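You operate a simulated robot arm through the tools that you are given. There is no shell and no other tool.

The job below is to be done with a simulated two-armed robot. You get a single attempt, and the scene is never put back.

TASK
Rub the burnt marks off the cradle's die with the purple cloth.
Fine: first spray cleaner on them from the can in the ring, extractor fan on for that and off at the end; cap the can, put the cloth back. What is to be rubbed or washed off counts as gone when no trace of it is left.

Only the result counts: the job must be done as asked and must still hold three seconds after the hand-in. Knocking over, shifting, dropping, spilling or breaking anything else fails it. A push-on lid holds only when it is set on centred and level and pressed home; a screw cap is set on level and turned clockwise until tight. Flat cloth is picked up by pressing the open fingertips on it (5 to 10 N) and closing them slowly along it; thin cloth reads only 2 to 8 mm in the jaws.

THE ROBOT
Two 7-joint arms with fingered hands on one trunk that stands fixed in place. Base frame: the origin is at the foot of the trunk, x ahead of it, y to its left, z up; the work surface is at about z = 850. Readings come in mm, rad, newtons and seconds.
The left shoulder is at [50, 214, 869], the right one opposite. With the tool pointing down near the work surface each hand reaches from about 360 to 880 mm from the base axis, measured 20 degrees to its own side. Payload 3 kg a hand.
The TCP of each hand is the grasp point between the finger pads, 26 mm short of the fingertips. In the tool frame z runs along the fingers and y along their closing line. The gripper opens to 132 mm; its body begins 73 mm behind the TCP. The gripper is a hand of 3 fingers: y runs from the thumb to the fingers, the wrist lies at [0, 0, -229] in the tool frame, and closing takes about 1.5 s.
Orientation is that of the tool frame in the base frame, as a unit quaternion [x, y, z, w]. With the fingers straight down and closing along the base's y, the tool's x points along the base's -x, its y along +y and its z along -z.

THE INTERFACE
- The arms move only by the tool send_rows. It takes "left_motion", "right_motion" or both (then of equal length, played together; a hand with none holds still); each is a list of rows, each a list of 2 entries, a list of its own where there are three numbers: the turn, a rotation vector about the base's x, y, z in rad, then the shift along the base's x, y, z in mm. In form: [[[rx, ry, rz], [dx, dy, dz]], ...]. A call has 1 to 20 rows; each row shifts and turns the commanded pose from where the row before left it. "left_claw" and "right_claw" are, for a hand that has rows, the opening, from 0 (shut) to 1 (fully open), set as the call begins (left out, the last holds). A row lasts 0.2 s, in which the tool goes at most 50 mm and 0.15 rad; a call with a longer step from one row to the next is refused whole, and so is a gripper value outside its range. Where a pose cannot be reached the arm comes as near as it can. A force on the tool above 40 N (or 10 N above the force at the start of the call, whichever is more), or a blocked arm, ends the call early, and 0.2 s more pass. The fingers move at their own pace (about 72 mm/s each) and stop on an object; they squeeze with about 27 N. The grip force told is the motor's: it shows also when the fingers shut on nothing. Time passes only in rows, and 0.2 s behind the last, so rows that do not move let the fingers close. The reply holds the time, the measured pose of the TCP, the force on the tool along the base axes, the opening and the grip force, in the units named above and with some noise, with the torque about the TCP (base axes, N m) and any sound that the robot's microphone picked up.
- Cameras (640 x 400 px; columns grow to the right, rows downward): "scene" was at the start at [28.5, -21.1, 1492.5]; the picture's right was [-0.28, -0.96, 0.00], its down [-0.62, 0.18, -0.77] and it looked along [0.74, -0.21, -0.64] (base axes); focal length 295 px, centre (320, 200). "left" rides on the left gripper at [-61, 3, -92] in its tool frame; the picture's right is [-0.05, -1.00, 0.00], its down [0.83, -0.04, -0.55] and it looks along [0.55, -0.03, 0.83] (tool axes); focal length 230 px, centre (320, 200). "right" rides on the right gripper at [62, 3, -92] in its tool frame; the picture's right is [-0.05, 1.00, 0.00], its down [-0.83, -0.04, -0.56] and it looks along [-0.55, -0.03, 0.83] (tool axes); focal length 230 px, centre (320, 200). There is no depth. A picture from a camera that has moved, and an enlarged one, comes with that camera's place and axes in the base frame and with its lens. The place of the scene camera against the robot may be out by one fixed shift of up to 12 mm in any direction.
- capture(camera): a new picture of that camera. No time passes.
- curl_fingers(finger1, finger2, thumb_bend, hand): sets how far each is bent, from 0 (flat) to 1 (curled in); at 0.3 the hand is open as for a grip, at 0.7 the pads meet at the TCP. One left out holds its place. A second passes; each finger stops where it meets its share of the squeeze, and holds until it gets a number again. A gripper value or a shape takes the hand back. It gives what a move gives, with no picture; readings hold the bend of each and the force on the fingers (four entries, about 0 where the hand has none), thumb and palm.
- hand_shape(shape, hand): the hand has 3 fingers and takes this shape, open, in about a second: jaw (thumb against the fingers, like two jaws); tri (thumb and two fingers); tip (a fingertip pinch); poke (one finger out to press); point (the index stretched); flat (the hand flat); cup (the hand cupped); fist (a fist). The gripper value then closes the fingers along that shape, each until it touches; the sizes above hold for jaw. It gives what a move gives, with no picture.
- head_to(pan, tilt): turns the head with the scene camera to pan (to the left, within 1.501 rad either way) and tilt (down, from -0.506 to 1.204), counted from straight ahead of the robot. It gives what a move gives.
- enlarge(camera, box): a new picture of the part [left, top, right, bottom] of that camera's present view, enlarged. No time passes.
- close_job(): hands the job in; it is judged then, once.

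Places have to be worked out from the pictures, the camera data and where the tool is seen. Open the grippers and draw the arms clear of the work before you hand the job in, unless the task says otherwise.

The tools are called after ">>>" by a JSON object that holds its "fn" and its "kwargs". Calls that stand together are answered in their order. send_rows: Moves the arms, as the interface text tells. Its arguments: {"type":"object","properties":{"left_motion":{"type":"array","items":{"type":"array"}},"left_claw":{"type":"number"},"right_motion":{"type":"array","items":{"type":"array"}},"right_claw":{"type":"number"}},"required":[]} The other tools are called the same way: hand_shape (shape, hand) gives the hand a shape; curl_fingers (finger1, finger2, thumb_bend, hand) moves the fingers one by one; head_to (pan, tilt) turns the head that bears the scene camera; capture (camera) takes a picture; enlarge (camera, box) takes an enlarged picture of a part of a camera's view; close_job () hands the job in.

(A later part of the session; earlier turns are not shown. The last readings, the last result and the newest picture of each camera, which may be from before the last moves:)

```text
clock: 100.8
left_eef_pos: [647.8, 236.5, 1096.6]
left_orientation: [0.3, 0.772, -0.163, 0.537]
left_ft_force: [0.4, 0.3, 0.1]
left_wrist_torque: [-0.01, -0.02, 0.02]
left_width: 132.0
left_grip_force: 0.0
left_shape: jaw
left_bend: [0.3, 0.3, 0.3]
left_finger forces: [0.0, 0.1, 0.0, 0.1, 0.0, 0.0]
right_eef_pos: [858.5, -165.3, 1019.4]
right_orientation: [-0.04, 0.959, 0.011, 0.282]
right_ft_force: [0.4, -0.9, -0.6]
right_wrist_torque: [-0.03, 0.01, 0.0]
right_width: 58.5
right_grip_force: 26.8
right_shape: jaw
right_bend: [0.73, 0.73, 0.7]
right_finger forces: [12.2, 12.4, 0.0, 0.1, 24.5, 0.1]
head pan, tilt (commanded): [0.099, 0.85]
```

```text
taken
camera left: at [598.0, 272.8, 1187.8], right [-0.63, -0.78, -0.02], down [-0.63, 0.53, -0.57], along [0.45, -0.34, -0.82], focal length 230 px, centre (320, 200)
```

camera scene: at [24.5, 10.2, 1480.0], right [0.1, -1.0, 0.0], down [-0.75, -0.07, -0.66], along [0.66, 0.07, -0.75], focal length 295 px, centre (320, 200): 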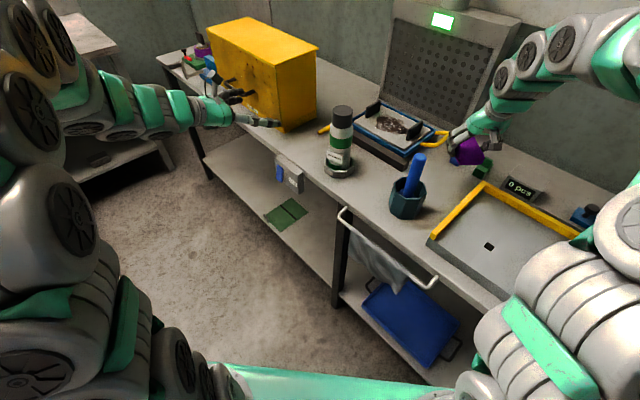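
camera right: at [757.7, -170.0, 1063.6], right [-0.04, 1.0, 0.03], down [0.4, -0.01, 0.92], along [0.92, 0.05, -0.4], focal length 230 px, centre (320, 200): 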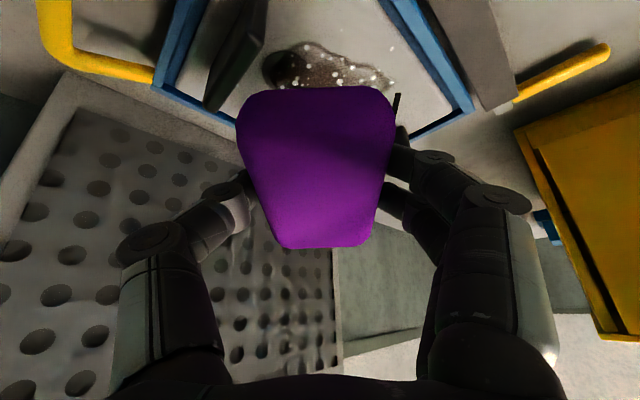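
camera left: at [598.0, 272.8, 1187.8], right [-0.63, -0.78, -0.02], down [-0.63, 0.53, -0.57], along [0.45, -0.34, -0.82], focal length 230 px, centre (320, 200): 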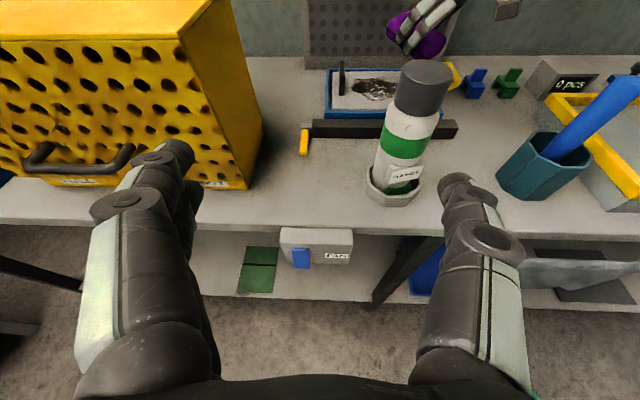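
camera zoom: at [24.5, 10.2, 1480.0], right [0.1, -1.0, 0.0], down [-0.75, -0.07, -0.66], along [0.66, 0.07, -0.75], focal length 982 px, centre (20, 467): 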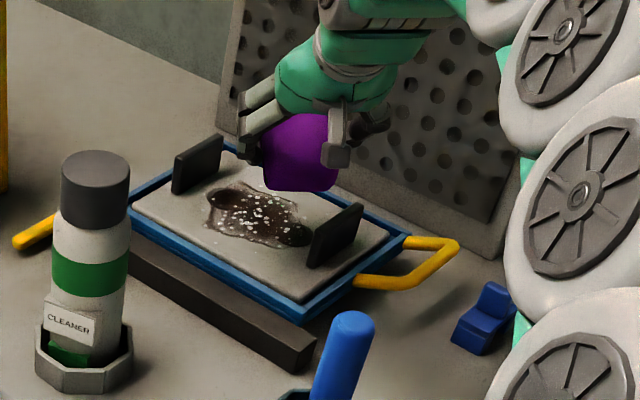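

The hand reaches well. I bring the pad over the centre of the marks and lower it to about 25 mm above the die.

>>> {"fn": "send_rows", "kwargs": {"right_motion": [[[0, 0, 0], [14.4, 5, -8]], [[0, 0, 0], [14.4, 5, -8]], [[0, 0, 0], [14.4, 5, -8]], [[0, 0, 0], [0, 0, -15]], [[0, 0, 0], [0, 0, -15]], [[0, 0, 0], [0, 0, 0]]]}}

>>> {"fn": "capture", "kwargs": {"camera": "right"}}

>>> {"fn": "enlarge", "kwargs": {"camera": "scene", "box": [340, 70, 460, 170]}}

>>> {"fn": "enlarge", "kwargs": {"camera": "left", "box": [310, 0, 480, 130]}}

```text
clock: 102.2
left_eef_pos: [648.4, 235.7, 1096.9]
left_orientation: [0.3, 0.771, -0.163, 0.538]
left_ft_force: [0.6, 0.2, 0.0]
left_wrist_torque: [0.01, 0.02, 0.01]
left_width: 132.0
left_grip_force: 0.1
left_shape: jaw
left_bend: [0.3, 0.3, 0.3]
left_finger forces: [0.0, 0.0, 0.0, 0.0, 0.0, 0.0]
right_eef_pos: [902.1, -150.3, 966.1]
right_orientation: [-0.04, 0.959, 0.01, 0.282]
right_ft_force: [-0.7, 0.3, 0.1]
right_wrist_torque: [-0.03, 0.02, 0.03]
right_width: 58.1
right_grip_force: 27.3
right_shape: jaw
right_bend: [0.73, 0.73, 0.7]
right_finger forces: [12.2, 12.3, 0.0, 0.0, 24.3, 0.0]
head pan, tilt (commanded): [0.099, 0.85]
```

```text
taken
camera right: at [800.7, -155.1, 1009.7], right [-0.04, 1.0, 0.03], down [0.4, -0.01, 0.92], along [0.92, 0.05, -0.4], focal length 230 px, centre (320, 200)
```

right: 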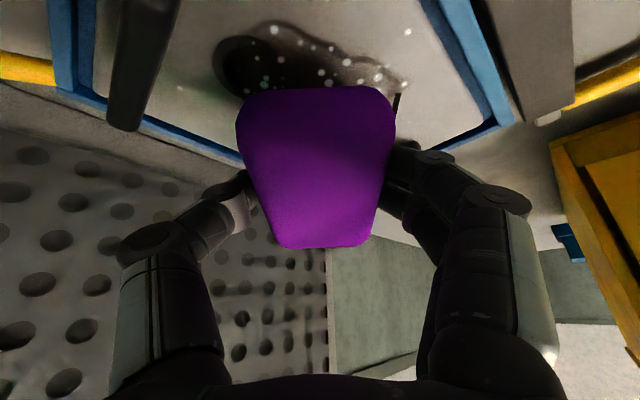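

```text
4.00 times, centred on (400, 120) of scene
camera zoom: at [24.5, 10.2, 1480.0], right [0.1, -1.0, 0.0], down [-0.75, -0.07, -0.66], along [0.66, 0.07, -0.75], focal length 1179 px, centre (0, 520)
```

zoom: 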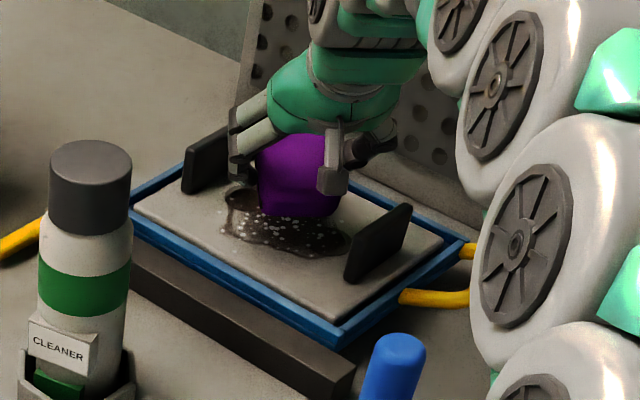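

```text
3.08 times, centred on (395, 65) of left
camera zoom: at [598.0, 272.8, 1187.8], right [-0.63, -0.78, -0.02], down [-0.63, 0.53, -0.57], along [0.45, -0.34, -0.82], focal length 708 px, centre (89, 615)
```

zoom: 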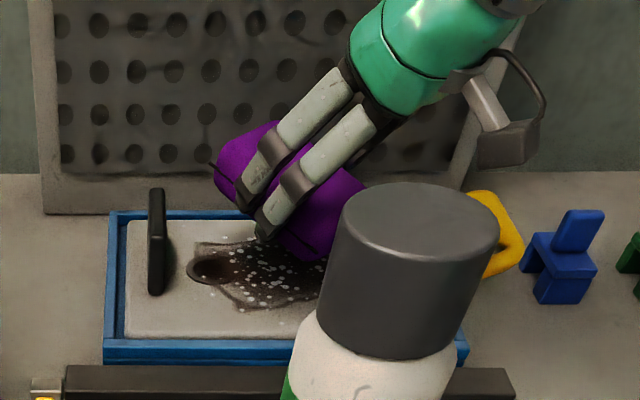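

The left view shows the pad above the marks, its near edge low. I lower it: 20 mm, then 2 mm steps to feel the touch.

>>> {"fn": "send_rows", "kwargs": {"right_motion": [[[0, 0, 0], [0, 0, -7]], [[0, 0, 0], [0, 0, -7]], [[0, 0, 0], [0, 0, -6]], [[0, 0, 0], [0, 0, -2]], [[0, 0, 0], [0, 0, -2]], [[0, 0, 0], [0, 0, -2]], [[0, 0, 0], [0, 0, 0]]]}}

>>> {"fn": "enlarge", "kwargs": {"camera": "left", "box": [310, 0, 480, 130]}}

```text
clock: 103.8
left_eef_pos: [647.6, 236.2, 1096.5]
left_orientation: [0.301, 0.771, -0.164, 0.537]
left_ft_force: [0.2, -0.1, 0.2]
left_wrist_torque: [-0.01, -0.02, 0.01]
left_width: 131.8
left_grip_force: 0.1
left_shape: jaw
left_bend: [0.3, 0.3, 0.3]
left_finger forces: [0.0, 0.1, 0.0, 0.0, 0.0, 0.0]
right_eef_pos: [902.4, -150.7, 940.6]
right_orientation: [-0.041, 0.959, 0.012, 0.282]
right_ft_force: [-0.5, -0.4, -1.1]
right_wrist_torque: [0.01, 0.01, 0.0]
right_width: 58.1
right_grip_force: 26.9
right_shape: jaw
right_bend: [0.73, 0.73, 0.7]
right_finger forces: [12.3, 12.3, 0.0, 0.0, 24.4, 0.1]
head pan, tilt (commanded): [0.099, 0.85]
```

```text
3.08 times, centred on (395, 65) of left
camera zoom: at [598.0, 272.8, 1187.8], right [-0.63, -0.78, -0.02], down [-0.63, 0.53, -0.57], along [0.45, -0.34, -0.82], focal length 708 px, centre (89, 615)
```

zoom: 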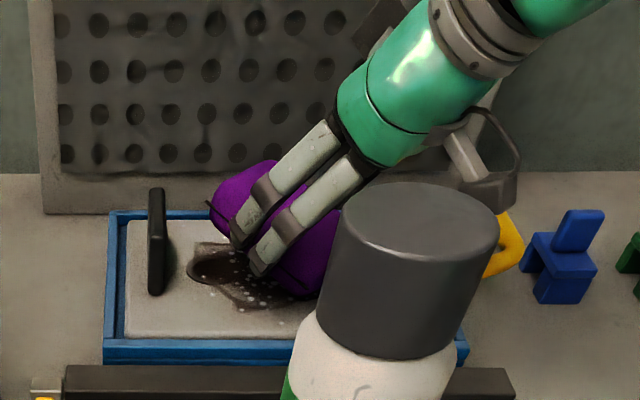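

No contact yet at 940. I continue in 2 mm steps.

>>> {"fn": "send_rows", "kwargs": {"right_motion": [[[0, 0, 0], [0, 0, -2]], [[0, 0, 0], [0, 0, -2]], [[0, 0, 0], [0, 0, -2]], [[0, 0, 0], [0, 0, -1.5]], [[0, 0, 0], [0, 0, 0]]]}}

```text
clock: 105.0
left_eef_pos: [648.8, 237.1, 1096.9]
left_orientation: [0.3, 0.771, -0.163, 0.537]
left_ft_force: [-0.1, -0.6, -0.5]
left_wrist_torque: [0.03, 0.02, -0.02]
left_width: 132.0
left_grip_force: 0.1
left_shape: jaw
left_bend: [0.3, 0.3, 0.3]
left_finger forces: [0.1, 0.1, 0.0, 0.0, 0.0, 0.0]
right_eef_pos: [902.5, -148.8, 932.2]
right_orientation: [-0.04, 0.958, 0.011, 0.282]
right_ft_force: [0.8, 0.8, -0.5]
right_wrist_torque: [0.02, 0.01, 0.04]
right_width: 58.2
right_grip_force: 27.0
right_shape: jaw
right_bend: [0.73, 0.73, 0.7]
right_finger forces: [12.4, 12.3, 0.0, 0.1, 24.6, 0.0]
head pan, tilt (commanded): [0.099, 0.85]
```

Still free at 932. I go on down, 1.5 mm at a time.

>>> {"fn": "send_rows", "kwargs": {"right_motion": [[[0, 0, 0], [0, 0, -1.5]], [[0, 0, 0], [0, 0, -1.5]], [[0, 0, 0], [0, 0, -1.5]], [[0, 0, 0], [0, 0, -1.5]], [[0, 0, 0], [0, 0, 0]]]}}

>>> {"fn": "enlarge", "kwargs": {"camera": "left", "box": [330, 30, 440, 120]}}

>>> {"fn": "enlarge", "kwargs": {"camera": "scene", "box": [360, 80, 440, 150]}}

```text
clock: 106.2
left_eef_pos: [648.7, 235.5, 1096.2]
left_orientation: [0.301, 0.771, -0.164, 0.537]
left_ft_force: [-0.1, 0.3, 0.6]
left_wrist_torque: [-0.02, 0.03, 0.0]
left_width: 131.9
left_grip_force: 0.0
left_shape: jaw
left_bend: [0.3, 0.3, 0.3]
left_finger forces: [0.1, 0.0, 0.1, 0.1, 0.1, 0.0]
right_eef_pos: [903.4, -150.4, 926.0]
right_orientation: [-0.04, 0.959, 0.01, 0.281]
right_ft_force: [3.6, 1.5, 5.2]
right_wrist_torque: [0.01, 0.13, -0.04]
right_width: 58.2
right_grip_force: 27.0
right_shape: jaw
right_bend: [0.74, 0.73, 0.7]
right_finger forces: [14.7, 12.2, 0.0, 0.1, 26.1, 0.0]
head pan, tilt (commanded): [0.099, 0.85]
```

```text
4.44 times, centred on (385, 75) of left
camera zoom: at [597.9, 272.8, 1187.8], right [-0.63, -0.78, -0.02], down [-0.63, 0.52, -0.57], along [0.45, -0.34, -0.82], focal length 1022 px, centre (31, 756)
```

zoom: 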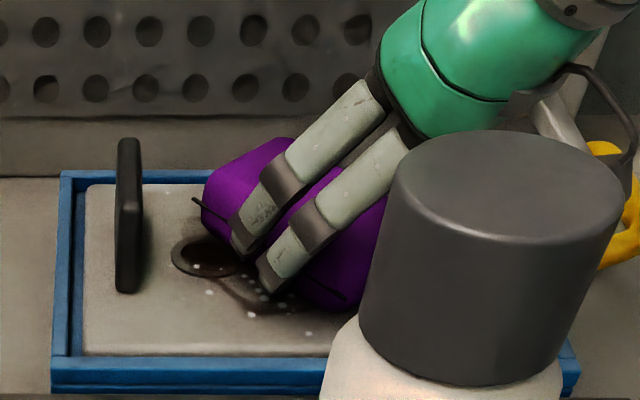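

```text
5.71 times, centred on (400, 115) of scene
camera zoom: at [24.4, 10.2, 1480.0], right [0.1, -1.0, 0.0], down [-0.75, -0.07, -0.66], along [0.66, 0.07, -0.75], focal length 1684 px, centre (-137, 686)
```

zoom: 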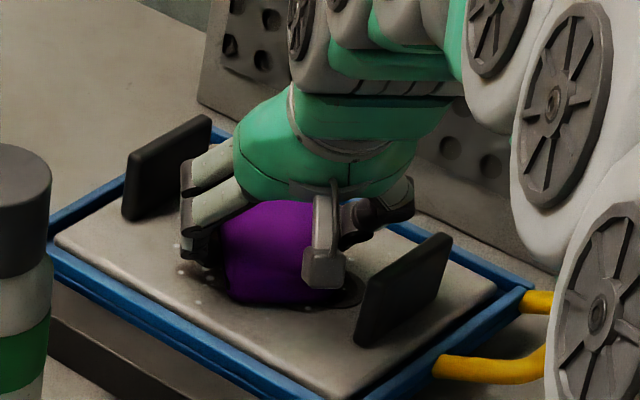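

Contact: 5 N, with finger 1's load rising. I check in the right camera whether the pad has turned flat in the grip.

>>> {"fn": "capture", "kwargs": {"camera": "right"}}

>>> {"fn": "enlarge", "kwargs": {"camera": "left", "box": [350, 50, 410, 110]}}

```text
taken
camera right: at [800.9, -155.8, 970.4], right [-0.04, 1.0, 0.03], down [0.4, -0.01, 0.92], along [0.92, 0.05, -0.4], focal length 230 px, centre (320, 200)
```

right: 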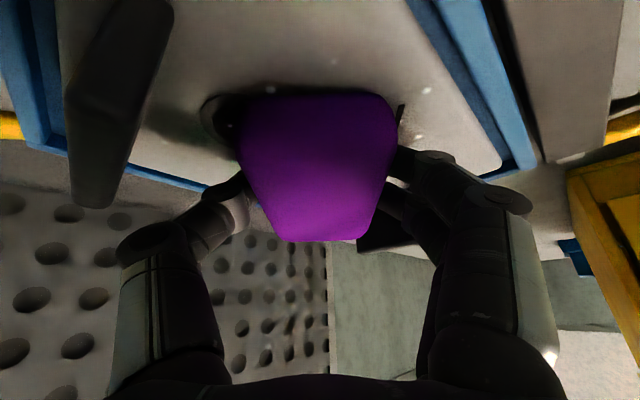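

```text
6.67 times, centred on (380, 80) of left
camera zoom: at [597.9, 272.8, 1187.8], right [-0.63, -0.78, -0.02], down [-0.63, 0.52, -0.57], along [0.45, -0.34, -0.82], focal length 1534 px, centre (-80, 1000)
```

zoom: 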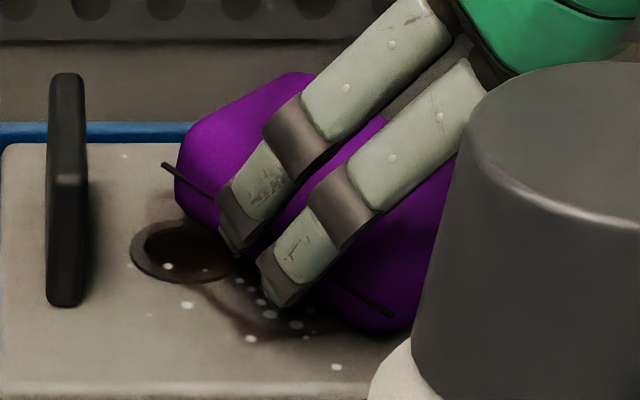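

The pad has begun to turn flat (its near edge carries the touch). I press on in 1 mm steps.

>>> {"fn": "send_rows", "kwargs": {"right_motion": [[[0, 0, 0], [0, 0, -1]], [[0, 0, 0], [0, 0, -1]], [[0, 0, 0], [0, 0, -1]], [[0, 0, 0], [0, 0, -1]], [[0, 0, 0], [0, 0, 0]]]}}

>>> {"fn": "capture", "kwargs": {"camera": "right"}}

>>> {"fn": "enlarge", "kwargs": {"camera": "left", "box": [350, 50, 410, 110]}}

```text
clock: 107.5
left_eef_pos: [648.7, 236.0, 1096.9]
left_orientation: [0.3, 0.771, -0.163, 0.537]
left_ft_force: [0.5, 0.0, 0.3]
left_wrist_torque: [-0.02, -0.01, 0.02]
left_width: 131.9
left_grip_force: 0.0
left_shape: jaw
left_bend: [0.3, 0.3, 0.3]
left_finger forces: [0.1, 0.0, 0.1, 0.1, 0.1, 0.0]
right_eef_pos: [903.6, -151.2, 922.1]
right_orientation: [-0.039, 0.959, 0.01, 0.282]
right_ft_force: [3.4, 1.4, 6.9]
right_wrist_torque: [0.01, 0.17, 0.0]
right_width: 58.4
right_grip_force: 27.0
right_shape: jaw
right_bend: [0.74, 0.73, 0.7]
right_finger forces: [14.9, 12.1, 0.1, 0.1, 26.9, 0.0]
head pan, tilt (commanded): [0.099, 0.85]
```

```text
taken
camera right: at [801.3, -155.8, 966.8], right [-0.04, 1.0, 0.03], down [0.4, -0.01, 0.92], along [0.92, 0.05, -0.4], focal length 230 px, centre (320, 200)
```

right: 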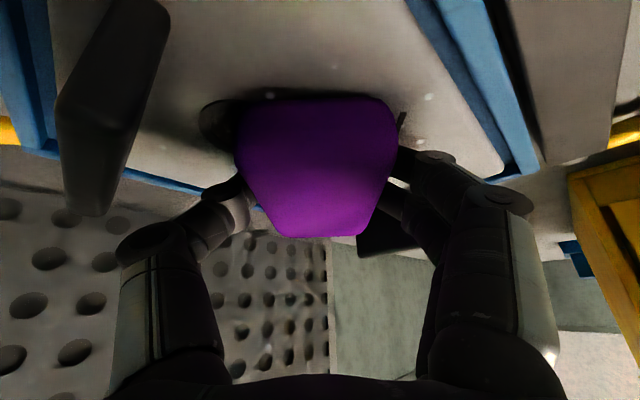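

```text
6.67 times, centred on (380, 80) of left
camera zoom: at [597.9, 272.8, 1187.9], right [-0.63, -0.78, -0.02], down [-0.63, 0.53, -0.57], along [0.45, -0.34, -0.82], focal length 1534 px, centre (-80, 1000)
```

zoom: 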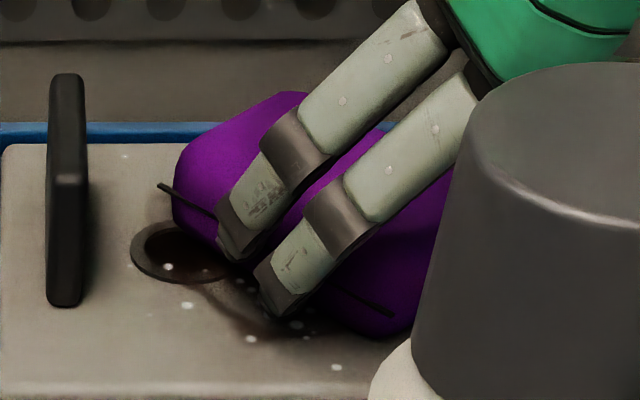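

The pad keeps turning flat at about 7 N. I continue down.

>>> {"fn": "send_rows", "kwargs": {"right_motion": [[[0, 0, 0], [0, 0, -1]], [[0, 0, 0], [0, 0, -1]], [[0, 0, 0], [0, 0, -1]], [[0, 0, 0], [0, 0, -1]], [[0, 0, 0], [0, 0, 0]]]}}

>>> {"fn": "capture", "kwargs": {"camera": "right"}}

>>> {"fn": "enlarge", "kwargs": {"camera": "left", "box": [350, 50, 410, 110]}}

```text
clock: 108.7
left_eef_pos: [647.3, 236.6, 1096.6]
left_orientation: [0.3, 0.771, -0.163, 0.538]
left_ft_force: [1.1, 0.8, 0.1]
left_wrist_torque: [0.01, -0.02, 0.02]
left_width: 132.1
left_grip_force: 0.1
left_shape: jaw
left_bend: [0.3, 0.3, 0.3]
left_finger forces: [0.0, 0.0, 0.1, 0.0, 0.0, 0.0]
right_eef_pos: [903.2, -150.0, 918.9]
right_orientation: [-0.041, 0.958, 0.011, 0.284]
right_ft_force: [3.6, 0.9, 21.2]
right_wrist_torque: [0.39, 0.17, -0.03]
right_width: 58.3
right_grip_force: 27.7
right_shape: jaw
right_bend: [0.75, 0.73, 0.7]
right_finger forces: [29.8, 12.5, 0.0, 0.0, 27.4, 0.0]
head pan, tilt (commanded): [0.099, 0.85]
```

```text
taken
camera right: at [801.4, -155.3, 964.0], right [-0.04, 1.0, 0.03], down [0.4, -0.01, 0.92], along [0.92, 0.05, -0.4], focal length 230 px, centre (320, 200)
```

right: 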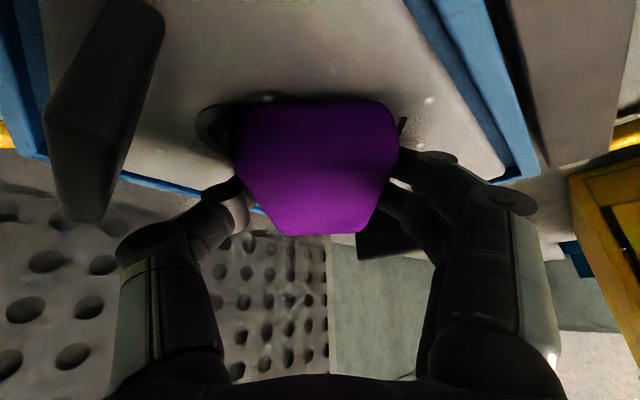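

```text
6.67 times, centred on (380, 80) of left
camera zoom: at [597.7, 272.9, 1187.9], right [-0.63, -0.78, -0.02], down [-0.63, 0.52, -0.57], along [0.45, -0.34, -0.82], focal length 1534 px, centre (-80, 1000)
```

zoom: 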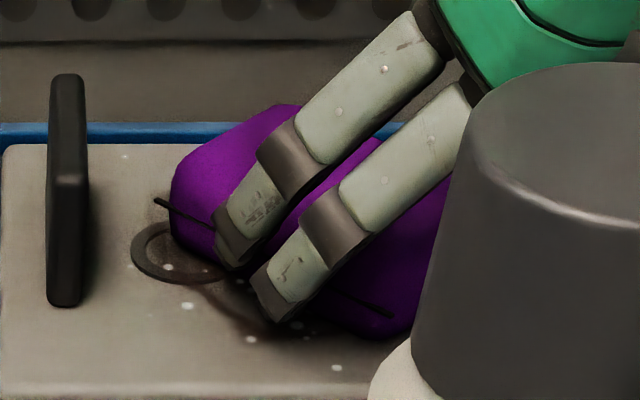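

Finger 1's tip now reaches the die (30 N on it), and some of the mark has already faded. I rise 2.5 mm so only the pad presses, and rub to and fro along the marks' length.

>>> {"fn": "send_rows", "kwargs": {"right_motion": [[[0, 0, 0], [0, 0, 2.5]], [[0, 0, 0], [5.2, 6.1, 0]], [[0, 0, 0], [5.2, 6.1, 0]], [[0, 0, 0], [-5.2, -6.1, 0]], [[0, 0, 0], [-5.2, -6.1, 0]], [[0, 0, 0], [-5.2, -6.1, 0]], [[0, 0, 0], [-5.2, -6.1, 0]], [[0, 0, 0], [5.2, 6.1, 0]], [[0, 0, 0], [5.2, 6.1, 0]], [[0, 0, 0], [5.2, 6.1, 0]], [[0, 0, 0], [5.2, 6.1, 0]], [[0, 0, 0], [-5.2, -6.1, 0]], [[0, 0, 0], [-5.2, -6.1, 0]], [[0, 0, 0], [0, 0, 0]]]}}

>>> {"fn": "capture", "kwargs": {"camera": "right"}}

>>> {"fn": "enlarge", "kwargs": {"camera": "left", "box": [330, 30, 440, 120]}}

>>> {"fn": "enlarge", "kwargs": {"camera": "scene", "box": [360, 80, 440, 150]}}

```text
clock: 111.7
left_eef_pos: [647.9, 235.4, 1096.6]
left_orientation: [0.3, 0.771, -0.163, 0.537]
left_ft_force: [0.2, -0.2, -0.1]
left_wrist_torque: [0.05, 0.02, -0.01]
left_width: 132.0
left_grip_force: 0.3
left_shape: jaw
left_bend: [0.3, 0.3, 0.3]
left_finger forces: [0.0, 0.0, 0.1, 0.0, 0.0, 0.0]
right_eef_pos: [902.0, -150.2, 921.6]
right_orientation: [-0.04, 0.958, 0.011, 0.282]
right_ft_force: [1.4, 1.3, 5.3]
right_wrist_torque: [0.01, 0.12, -0.06]
right_width: 58.7
right_grip_force: 26.9
right_shape: jaw
right_bend: [0.75, 0.73, 0.7]
right_finger forces: [14.4, 13.2, 0.0, 0.1, 25.6, 0.1]
head pan, tilt (commanded): [0.099, 0.85]
```

```text
taken
camera right: at [800.9, -155.7, 965.2], right [-0.04, 1.0, 0.03], down [0.4, -0.01, 0.92], along [0.92, 0.05, -0.4], focal length 230 px, centre (320, 200)
```

right: 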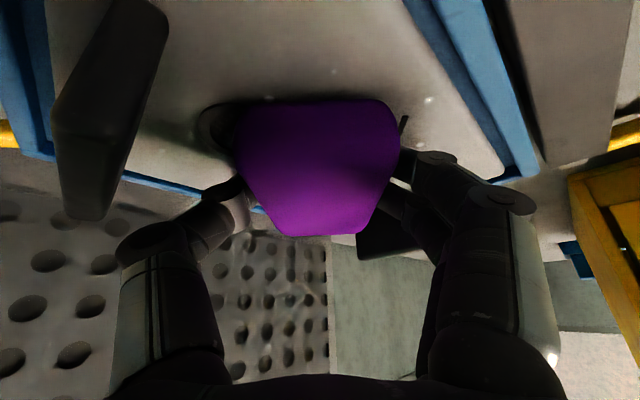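

```text
4.44 times, centred on (385, 75) of left
camera zoom: at [597.9, 272.9, 1187.8], right [-0.63, -0.78, -0.02], down [-0.63, 0.52, -0.57], along [0.45, -0.34, -0.82], focal length 1022 px, centre (31, 756)
```

zoom: 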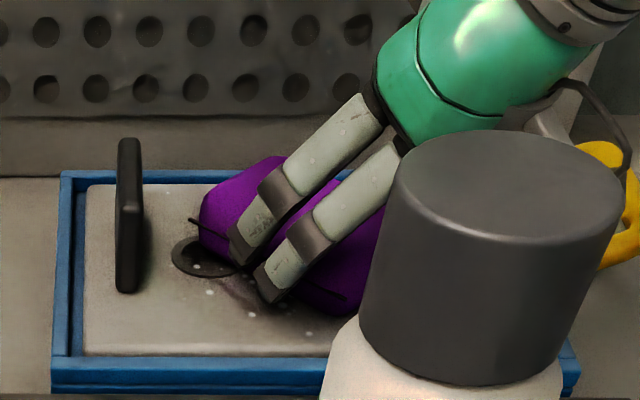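

```text
5.71 times, centred on (400, 115) of scene
camera zoom: at [24.5, 10.2, 1480.0], right [0.1, -0.99, 0.0], down [-0.75, -0.07, -0.66], along [0.66, 0.07, -0.75], focal length 1684 px, centre (-137, 686)
```

zoom: 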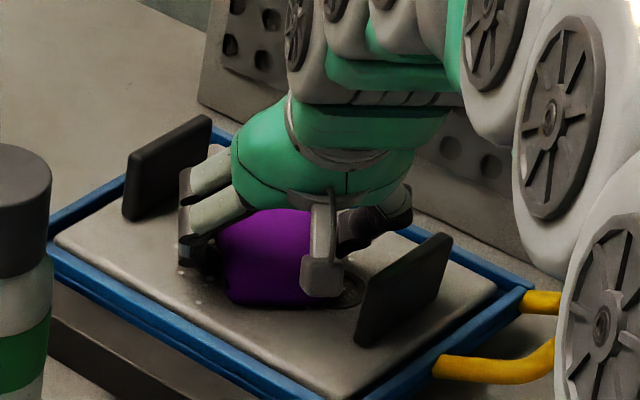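

Marks around the pad are vanishing. I lift and draw the hand back to see what is left.

>>> {"fn": "send_rows", "kwargs": {"right_motion": [[[0, 0, 0], [0, 0, 10]], [[0, 0, 0], [0, 0, 20]], [[0, 0, 0], [-10, -2, 25]], [[0, 0, 0], [-25, -5, 20]], [[0, 0, 0], [-25, -5, 10]], [[0, 0, 0], [-25, -5, 0]], [[0, 0, 0], [0, 0, 0]]]}}

>>> {"fn": "capture", "kwargs": {"camera": "right"}}

>>> {"fn": "enlarge", "kwargs": {"camera": "scene", "box": [360, 80, 440, 150]}}

>>> {"fn": "enlarge", "kwargs": {"camera": "left", "box": [330, 30, 440, 120]}}

```text
clock: 113.2
left_eef_pos: [647.5, 236.4, 1097.2]
left_orientation: [0.3, 0.772, -0.163, 0.537]
left_ft_force: [0.0, 0.8, 0.4]
left_wrist_torque: [0.0, 0.04, 0.0]
left_width: 132.0
left_grip_force: 0.1
left_shape: jaw
left_bend: [0.3, 0.3, 0.3]
left_finger forces: [0.1, 0.0, 0.1, 0.0, 0.0, 0.1]
right_eef_pos: [818.2, -167.9, 1004.9]
right_orientation: [-0.041, 0.958, 0.01, 0.282]
right_ft_force: [0.9, 0.5, -0.8]
right_wrist_torque: [0.0, -0.01, 0.0]
right_width: 58.2
right_grip_force: 27.3
right_shape: jaw
right_bend: [0.74, 0.73, 0.7]
right_finger forces: [12.9, 13.0, 0.0, 0.0, 26.1, 0.1]
head pan, tilt (commanded): [0.099, 0.85]
```

```text
taken
camera right: at [717.4, -172.8, 1049.7], right [-0.04, 1.0, 0.03], down [0.4, -0.01, 0.92], along [0.92, 0.05, -0.4], focal length 230 px, centre (320, 200)
```

right: 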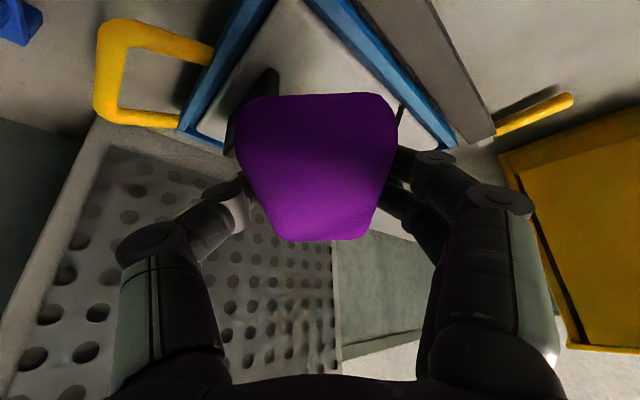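

```text
5.71 times, centred on (400, 115) of scene
camera zoom: at [24.5, 10.2, 1480.0], right [0.1, -1.0, 0.0], down [-0.75, -0.07, -0.66], along [0.66, 0.07, -0.75], focal length 1684 px, centre (-137, 686)
```

zoom: 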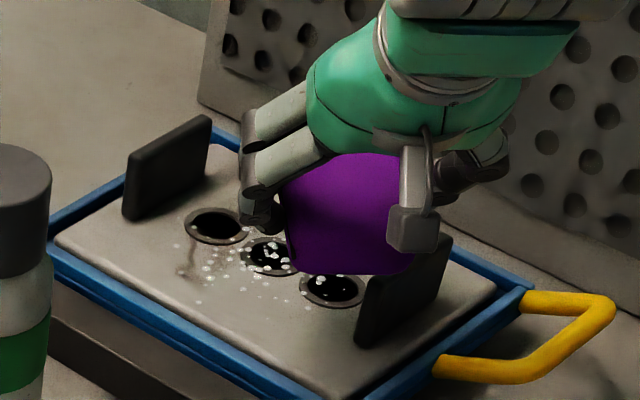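

```text
4.44 times, centred on (385, 75) of left
camera zoom: at [598.0, 272.8, 1187.8], right [-0.63, -0.78, -0.02], down [-0.63, 0.53, -0.57], along [0.45, -0.34, -0.82], focal length 1022 px, centre (31, 756)
```

zoom: 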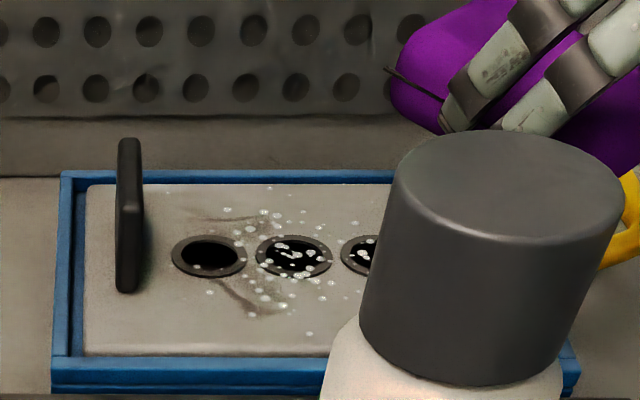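

The die turns out to have three holes, and most of the brown is gone; faint streaks remain around the left hole. I zoom in to locate them.

>>> {"fn": "enlarge", "kwargs": {"camera": "left", "box": [345, 65, 415, 110]}}

>>> {"fn": "enlarge", "kwargs": {"camera": "scene", "box": [376, 106, 426, 142]}}

```text
8.89 times, centred on (380, 88) of left
camera zoom: at [598.0, 272.8, 1187.8], right [-0.63, -0.78, -0.02], down [-0.63, 0.53, -0.57], along [0.45, -0.34, -0.82], focal length 2045 px, centre (-213, 1200)
```

zoom: 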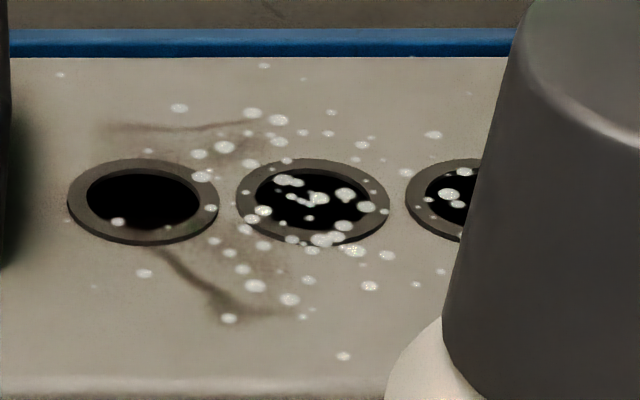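

```text
11.11 times, centred on (401, 124) of scene
camera zoom: at [24.5, 10.2, 1480.0], right [0.1, -1.0, 0.0], down [-0.75, -0.07, -0.66], along [0.66, 0.07, -0.75], focal length 3274 px, centre (-580, 1044)
```

zoom: 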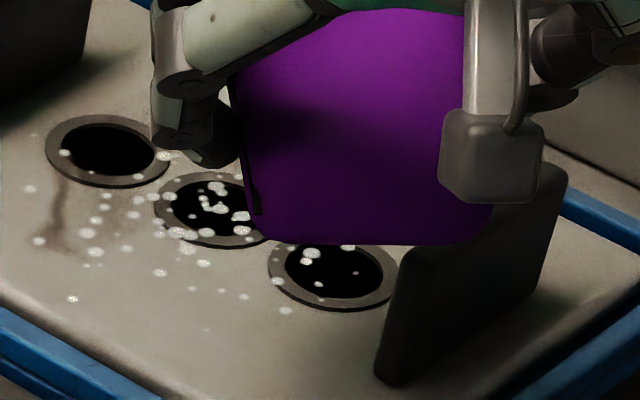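

Streaks remain near (915, −110) and far at (962…984, −145…−178). I go over the nearer, left one first and press down to the earlier rubbing height.

>>> {"fn": "send_rows", "kwargs": {"right_motion": [[[0, 0, 0], [25, 12, 0]], [[0, 0, 0], [25, 12, -10]], [[0, 0, 0], [25, 12, -15]], [[0, 0, 0], [17, 9, -15]], [[0, 0, 0], [0, 0, -15]], [[0, 0, 0], [0, 0, -13]], [[0, 0, 0], [0, 0, -8]], [[0, 0, 0], [0, 0, -4]], [[0, 0, 0], [0, 0, -2]], [[0, 0, 0], [0, 0, -2]], [[0, 0, 0], [0, 0, 0]]]}}

>>> {"fn": "enlarge", "kwargs": {"camera": "left", "box": [330, 30, 440, 120]}}

>>> {"fn": "enlarge", "kwargs": {"camera": "scene", "box": [360, 80, 440, 150]}}

```text
clock: 115.0
left_eef_pos: [649.4, 236.4, 1096.0]
left_orientation: [0.3, 0.771, -0.163, 0.538]
left_ft_force: [0.3, 0.7, -0.1]
left_wrist_torque: [-0.01, -0.02, -0.02]
left_width: 131.8
left_grip_force: 0.1
left_shape: jaw
left_bend: [0.3, 0.3, 0.3]
left_finger forces: [0.0, 0.1, 0.1, 0.1, 0.0, 0.1]
right_eef_pos: [913.5, -122.5, 935.8]
right_orientation: [-0.039, 0.956, 0.01, 0.29]
right_ft_force: [-4.4, -1.4, 12.6]
right_wrist_torque: [0.05, -0.06, -0.06]
right_width: 58.2
right_grip_force: 26.8
right_shape: jaw
right_bend: [0.74, 0.75, 0.71]
right_finger forces: [13.3, 13.0, 0.0, 0.0, 27.6, 0.0]
head pan, tilt (commanded): [0.099, 0.85]
stopped in row 8 (right hand): the force on the tool passed its limit at 44 N (the readings are from after the stop); the commanded pose is now the measured one
```

```text
4.44 times, centred on (385, 75) of left
camera zoom: at [598.0, 273.0, 1188.2], right [-0.62, -0.78, -0.02], down [-0.63, 0.52, -0.57], along [0.45, -0.34, -0.82], focal length 1022 px, centre (31, 756)
```

zoom: 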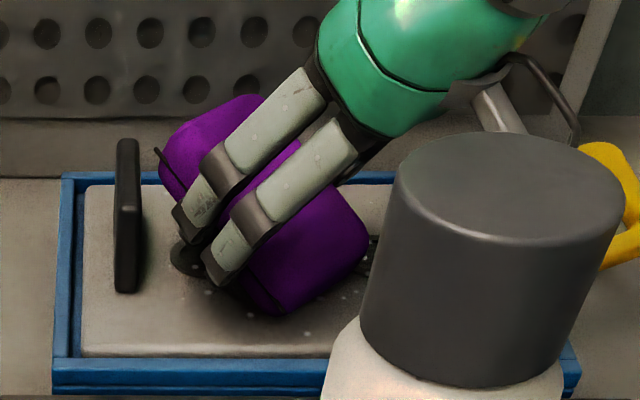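

```text
5.71 times, centred on (400, 115) of scene
camera zoom: at [24.3, 10.2, 1480.0], right [0.1, -1.0, 0.0], down [-0.75, -0.07, -0.66], along [0.66, 0.07, -0.75], focal length 1684 px, centre (-137, 686)
```

zoom: 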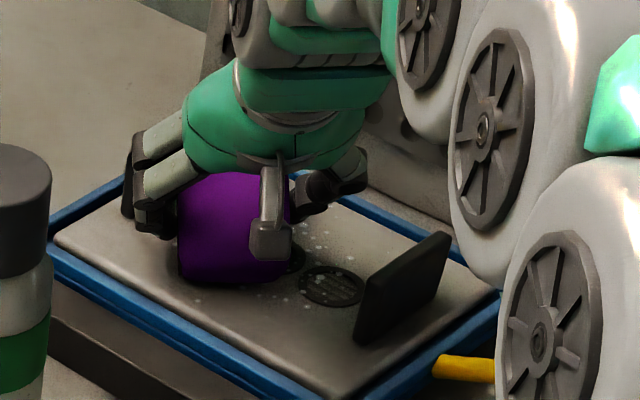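

The pad's far-left corner came down on the left fin (44 N stop); the tray has not moved. I rise, shift 10 mm right and check the pad in the grip.

>>> {"fn": "send_rows", "kwargs": {"right_motion": [[[0, 0, 0], [0, 0, 10]], [[0, 0, 0], [0, 0, 12]], [[0, 0, 0], [-4, -6, 0]], [[0, 0, 0], [-4, -6, 0]], [[0, 0, 0], [0, 0, 0]]]}}

>>> {"fn": "capture", "kwargs": {"camera": "right"}}

>>> {"fn": "enlarge", "kwargs": {"camera": "left", "box": [330, 30, 440, 120]}}

>>> {"fn": "enlarge", "kwargs": {"camera": "scene", "box": [340, 80, 460, 170]}}

```text
clock: 116.2
left_eef_pos: [647.6, 236.3, 1095.5]
left_orientation: [0.3, 0.771, -0.163, 0.537]
left_ft_force: [0.0, -0.9, -0.3]
left_wrist_torque: [0.0, 0.01, 0.02]
left_width: 131.9
left_grip_force: 0.1
left_shape: jaw
left_bend: [0.3, 0.3, 0.3]
left_finger forces: [0.0, 0.0, 0.0, 0.0, 0.0, 0.1]
right_eef_pos: [904.7, -134.1, 956.4]
right_orientation: [-0.04, 0.957, 0.01, 0.287]
right_ft_force: [0.5, 0.5, -0.9]
right_wrist_torque: [0.03, 0.01, 0.04]
right_width: 58.0
right_grip_force: 26.9
right_shape: jaw
right_bend: [0.74, 0.74, 0.71]
right_finger forces: [13.4, 12.5, 0.0, 0.0, 26.0, 0.1]
head pan, tilt (commanded): [0.099, 0.85]
```

```text
taken
camera right: at [802.5, -140.0, 999.1], right [-0.04, 1.0, 0.03], down [0.39, -0.01, 0.92], along [0.92, 0.05, -0.39], focal length 230 px, centre (320, 200)
```

right: 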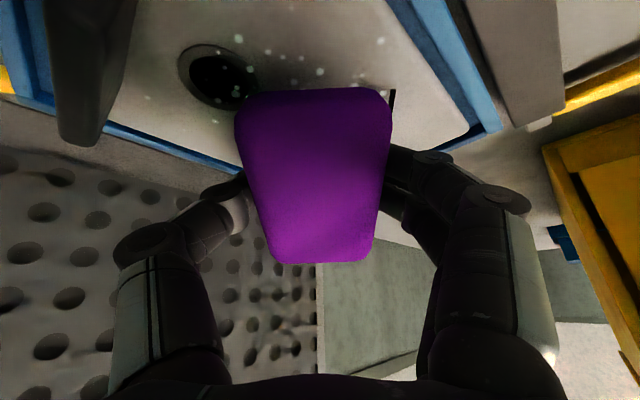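

```text
4.44 times, centred on (385, 75) of left
camera zoom: at [598.0, 272.8, 1187.8], right [-0.63, -0.78, -0.02], down [-0.63, 0.53, -0.57], along [0.45, -0.34, -0.82], focal length 1022 px, centre (31, 756)
```

zoom: 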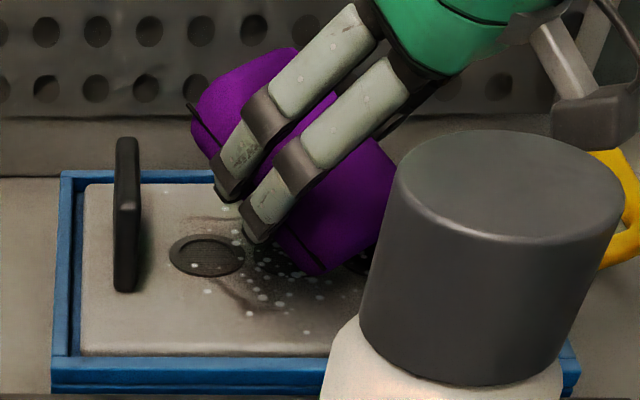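

```text
4.44 times, centred on (400, 125) of scene
camera zoom: at [24.5, 10.2, 1480.0], right [0.1, -1.0, 0.0], down [-0.75, -0.07, -0.66], along [0.66, 0.07, -0.75], focal length 1310 px, centre (-36, 533)
```

zoom: 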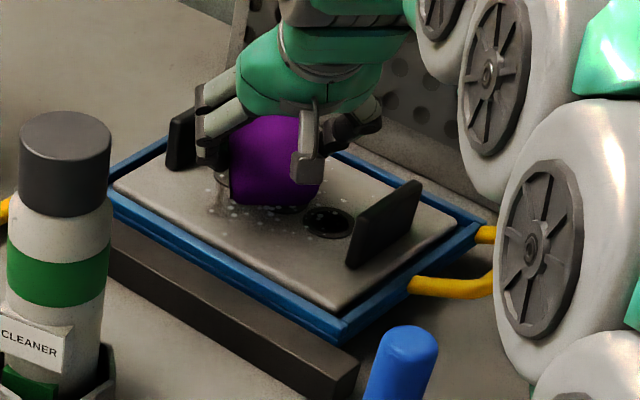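

The fin pushed the pad's far end up in the grip. I lower again at the corrected place, letting the die turn it flat, in 2 mm steps.

>>> {"fn": "send_rows", "kwargs": {"right_motion": [[[0, 0, 0], [3, 0.5, -6]], [[0, 0, 0], [3, 0.5, -5]], [[0, 0, 0], [0, 0, -2]], [[0, 0, 0], [0, 0, -2]], [[0, 0, 0], [0, 0, -2]], [[0, 0, 0], [0, 0, -2]], [[0, 0, 0], [0, 0, -2]], [[0, 0, 0], [0, 0, -2]], [[0, 0, 0], [0, 0, -2]], [[0, 0, 0], [0, 0, -2]], [[0, 0, 0], [0, 0, -2]], [[0, 0, 0], [0, 0, 0]]]}}

>>> {"fn": "capture", "kwargs": {"camera": "right"}}

>>> {"fn": "enlarge", "kwargs": {"camera": "left", "box": [330, 30, 440, 120]}}

```text
clock: 118.8
left_eef_pos: [648.5, 236.6, 1095.4]
left_orientation: [0.3, 0.771, -0.164, 0.537]
left_ft_force: [0.5, -0.5, -0.3]
left_wrist_torque: [-0.01, -0.01, 0.01]
left_width: 131.9
left_grip_force: 0.1
left_shape: jaw
left_bend: [0.3, 0.3, 0.3]
left_finger forces: [0.1, 0.0, 0.0, 0.0, 0.0, 0.0]
right_eef_pos: [910.9, -132.4, 927.4]
right_orientation: [-0.039, 0.957, 0.01, 0.287]
right_ft_force: [2.4, 1.1, 8.1]
right_wrist_torque: [0.11, 0.13, -0.08]
right_width: 58.2
right_grip_force: 27.8
right_shape: jaw
right_bend: [0.74, 0.73, 0.71]
right_finger forces: [14.8, 11.8, 0.1, 0.0, 26.3, 0.0]
head pan, tilt (commanded): [0.099, 0.85]
```

```text
taken
camera right: at [808.4, -137.8, 970.3], right [-0.04, 1.0, 0.03], down [0.39, -0.01, 0.92], along [0.92, 0.05, -0.39], focal length 230 px, centre (320, 200)
```

right: 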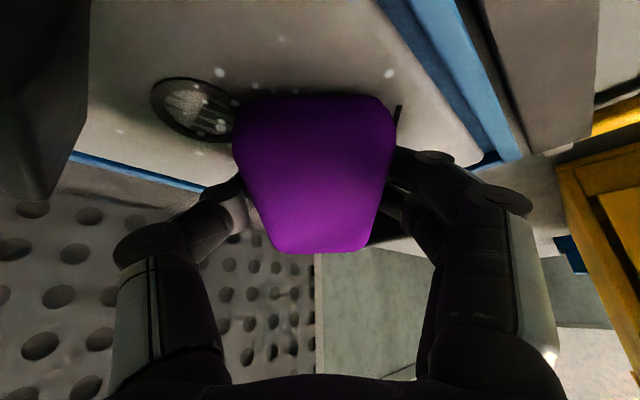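

```text
4.44 times, centred on (385, 75) of left
camera zoom: at [597.9, 272.9, 1187.8], right [-0.63, -0.78, -0.02], down [-0.63, 0.52, -0.57], along [0.45, -0.34, -0.82], focal length 1022 px, centre (31, 756)
```

zoom: 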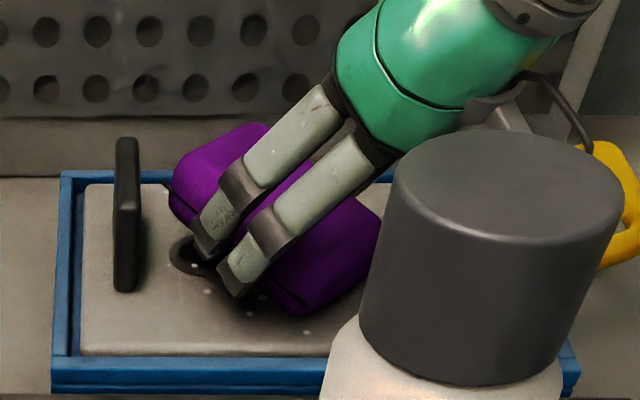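

The pad is turning flat at 8 N. I lower 4 mm more while rubbing right-left and near-far around this place.

>>> {"fn": "send_rows", "kwargs": {"right_motion": [[[0, 0, 0], [0, 0, -2]], [[0, 0, 0], [0, 0, -2]], [[0, 0, 0], [-5.2, -6.1, 0]], [[0, 0, 0], [-5.2, -6.1, 0]], [[0, 0, 0], [5.2, 6.1, -0.5]], [[0, 0, 0], [5.2, 6.1, 0]], [[0, 0, 0], [-6.1, 5.2, 0]], [[0, 0, 0], [-6.1, 5.2, 0]], [[0, 0, 0], [6.1, -5.2, -0.5]], [[0, 0, 0], [6.1, -5.2, 0]], [[0, 0, 0], [6.1, -5.2, 0]], [[0, 0, 0], [-6.1, 5.2, 0]], [[0, 0, 0], [0, 0, 0]]]}}

>>> {"fn": "capture", "kwargs": {"camera": "right"}}

>>> {"fn": "enlarge", "kwargs": {"camera": "left", "box": [330, 30, 440, 120]}}

>>> {"fn": "enlarge", "kwargs": {"camera": "scene", "box": [360, 80, 440, 150]}}

```text
clock: 121.6
left_eef_pos: [647.6, 236.8, 1096.5]
left_orientation: [0.3, 0.771, -0.164, 0.538]
left_ft_force: [-1.7, -0.6, -0.5]
left_wrist_torque: [0.03, -0.02, -0.01]
left_width: 132.0
left_grip_force: 0.1
left_shape: jaw
left_bend: [0.3, 0.3, 0.3]
left_finger forces: [0.0, 0.0, 0.0, 0.0, 0.0, 0.0]
right_eef_pos: [910.3, -133.8, 921.3]
right_orientation: [-0.04, 0.957, 0.01, 0.288]
right_ft_force: [1.1, -1.0, 4.2]
right_wrist_torque: [-0.01, 0.11, 0.03]
right_width: 58.0
right_grip_force: 27.1
right_shape: jaw
right_bend: [0.74, 0.73, 0.71]
right_finger forces: [13.1, 12.2, 0.0, 0.0, 27.3, 0.0]
head pan, tilt (commanded): [0.099, 0.85]
```

```text
taken
camera right: at [808.3, -139.4, 964.9], right [-0.04, 1.0, 0.03], down [0.39, -0.01, 0.92], along [0.92, 0.05, -0.39], focal length 230 px, centre (320, 200)
```

right: 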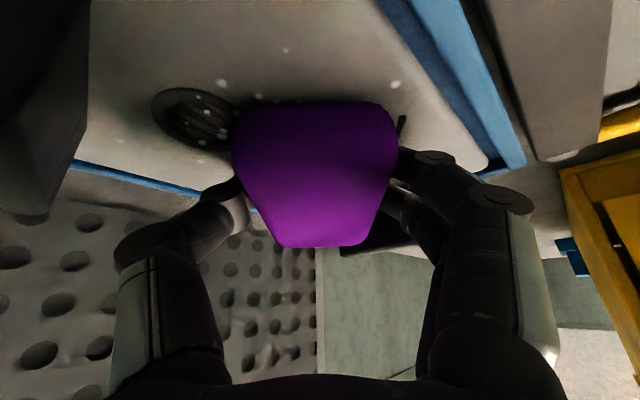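

```text
4.44 times, centred on (385, 75) of left
camera zoom: at [598.0, 272.7, 1187.8], right [-0.63, -0.78, -0.02], down [-0.63, 0.53, -0.57], along [0.45, -0.34, -0.82], focal length 1022 px, centre (31, 756)
```

zoom: 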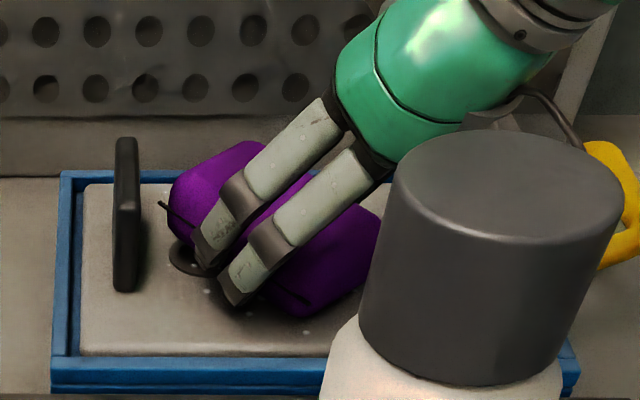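

```text
5.71 times, centred on (400, 115) of scene
camera zoom: at [24.5, 10.1, 1480.0], right [0.1, -1.0, 0.0], down [-0.75, -0.07, -0.66], along [0.66, 0.07, -0.75], focal length 1684 px, centre (-137, 686)
```

zoom: 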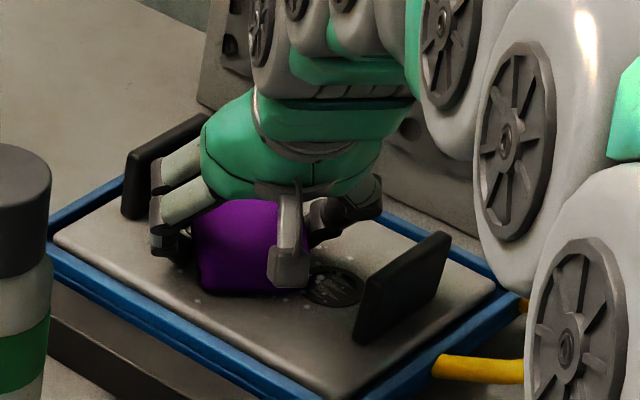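

The near streak is going. I slide the pad to the far side and rub there.

>>> {"fn": "send_rows", "kwargs": {"right_motion": [[[0, 0, 0], [6, -6, 0]], [[0, 0, 0], [6, -6, 0]], [[0, 0, 0], [6, -6, -0.5]], [[0, 0, 0], [6, -6, 0]], [[0, 0, 0], [-5.2, -6.1, 0]], [[0, 0, 0], [-5.2, -6.1, 0]], [[0, 0, 0], [5.2, 6.1, 0]], [[0, 0, 0], [5.2, 6.1, 0]], [[0, 0, 0], [6.1, -5.2, 0]], [[0, 0, 0], [-6.1, 5.2, 0]], [[0, 0, 0], [-6.1, 5.2, 0]], [[0, 0, 0], [6.1, -5.2, 0]], [[0, 0, 0], [-5.2, -6.1, 0]], [[0, 0, 0], [5.2, 6.1, 0]], [[0, 0, 0], [0, 0, 0]]]}}

>>> {"fn": "capture", "kwargs": {"camera": "right"}}

>>> {"fn": "enlarge", "kwargs": {"camera": "left", "box": [330, 30, 440, 120]}}

```text
clock: 124.8
left_eef_pos: [648.2, 236.5, 1096.8]
left_orientation: [0.3, 0.771, -0.164, 0.537]
left_ft_force: [0.1, -1.1, 0.0]
left_wrist_torque: [0.03, 0.0, 0.0]
left_width: 132.0
left_grip_force: 0.0
left_shape: jaw
left_bend: [0.3, 0.3, 0.3]
left_finger forces: [0.0, 0.1, 0.1, 0.0, 0.0, 0.0]
right_eef_pos: [934.8, -157.0, 920.8]
right_orientation: [-0.039, 0.957, 0.01, 0.288]
right_ft_force: [-1.5, -2.4, 5.9]
right_wrist_torque: [0.06, 0.19, 0.02]
right_width: 57.8
right_grip_force: 27.0
right_shape: jaw
right_bend: [0.75, 0.73, 0.71]
right_finger forces: [18.3, 11.9, 0.0, 0.0, 27.8, 0.0]
head pan, tilt (commanded): [0.099, 0.85]
```

```text
taken
camera right: at [832.9, -163.3, 964.0], right [-0.04, 1.0, 0.03], down [0.39, -0.01, 0.92], along [0.92, 0.05, -0.39], focal length 230 px, centre (320, 200)
```

right: 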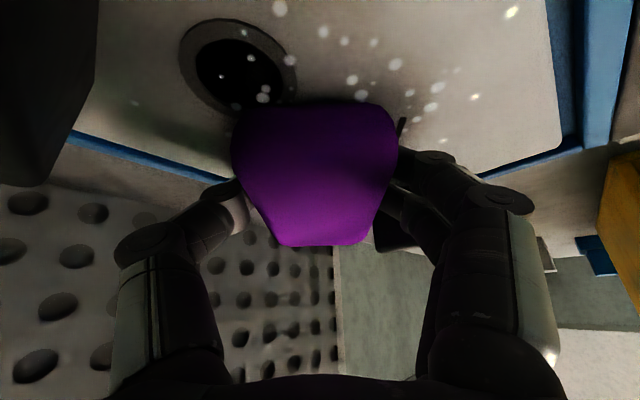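

```text
4.44 times, centred on (385, 75) of left
camera zoom: at [597.9, 272.7, 1187.9], right [-0.63, -0.78, -0.02], down [-0.63, 0.53, -0.57], along [0.45, -0.34, -0.82], focal length 1022 px, centre (31, 756)
```

zoom: 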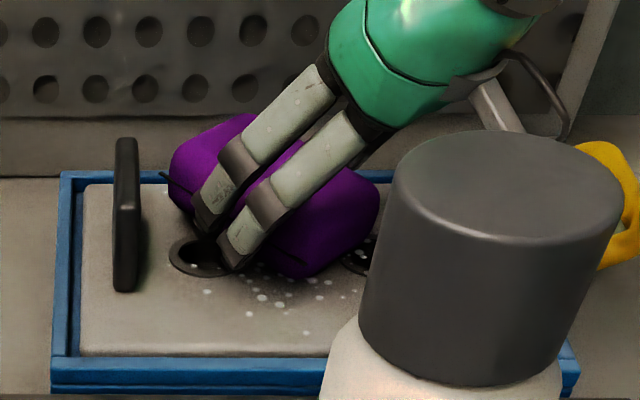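

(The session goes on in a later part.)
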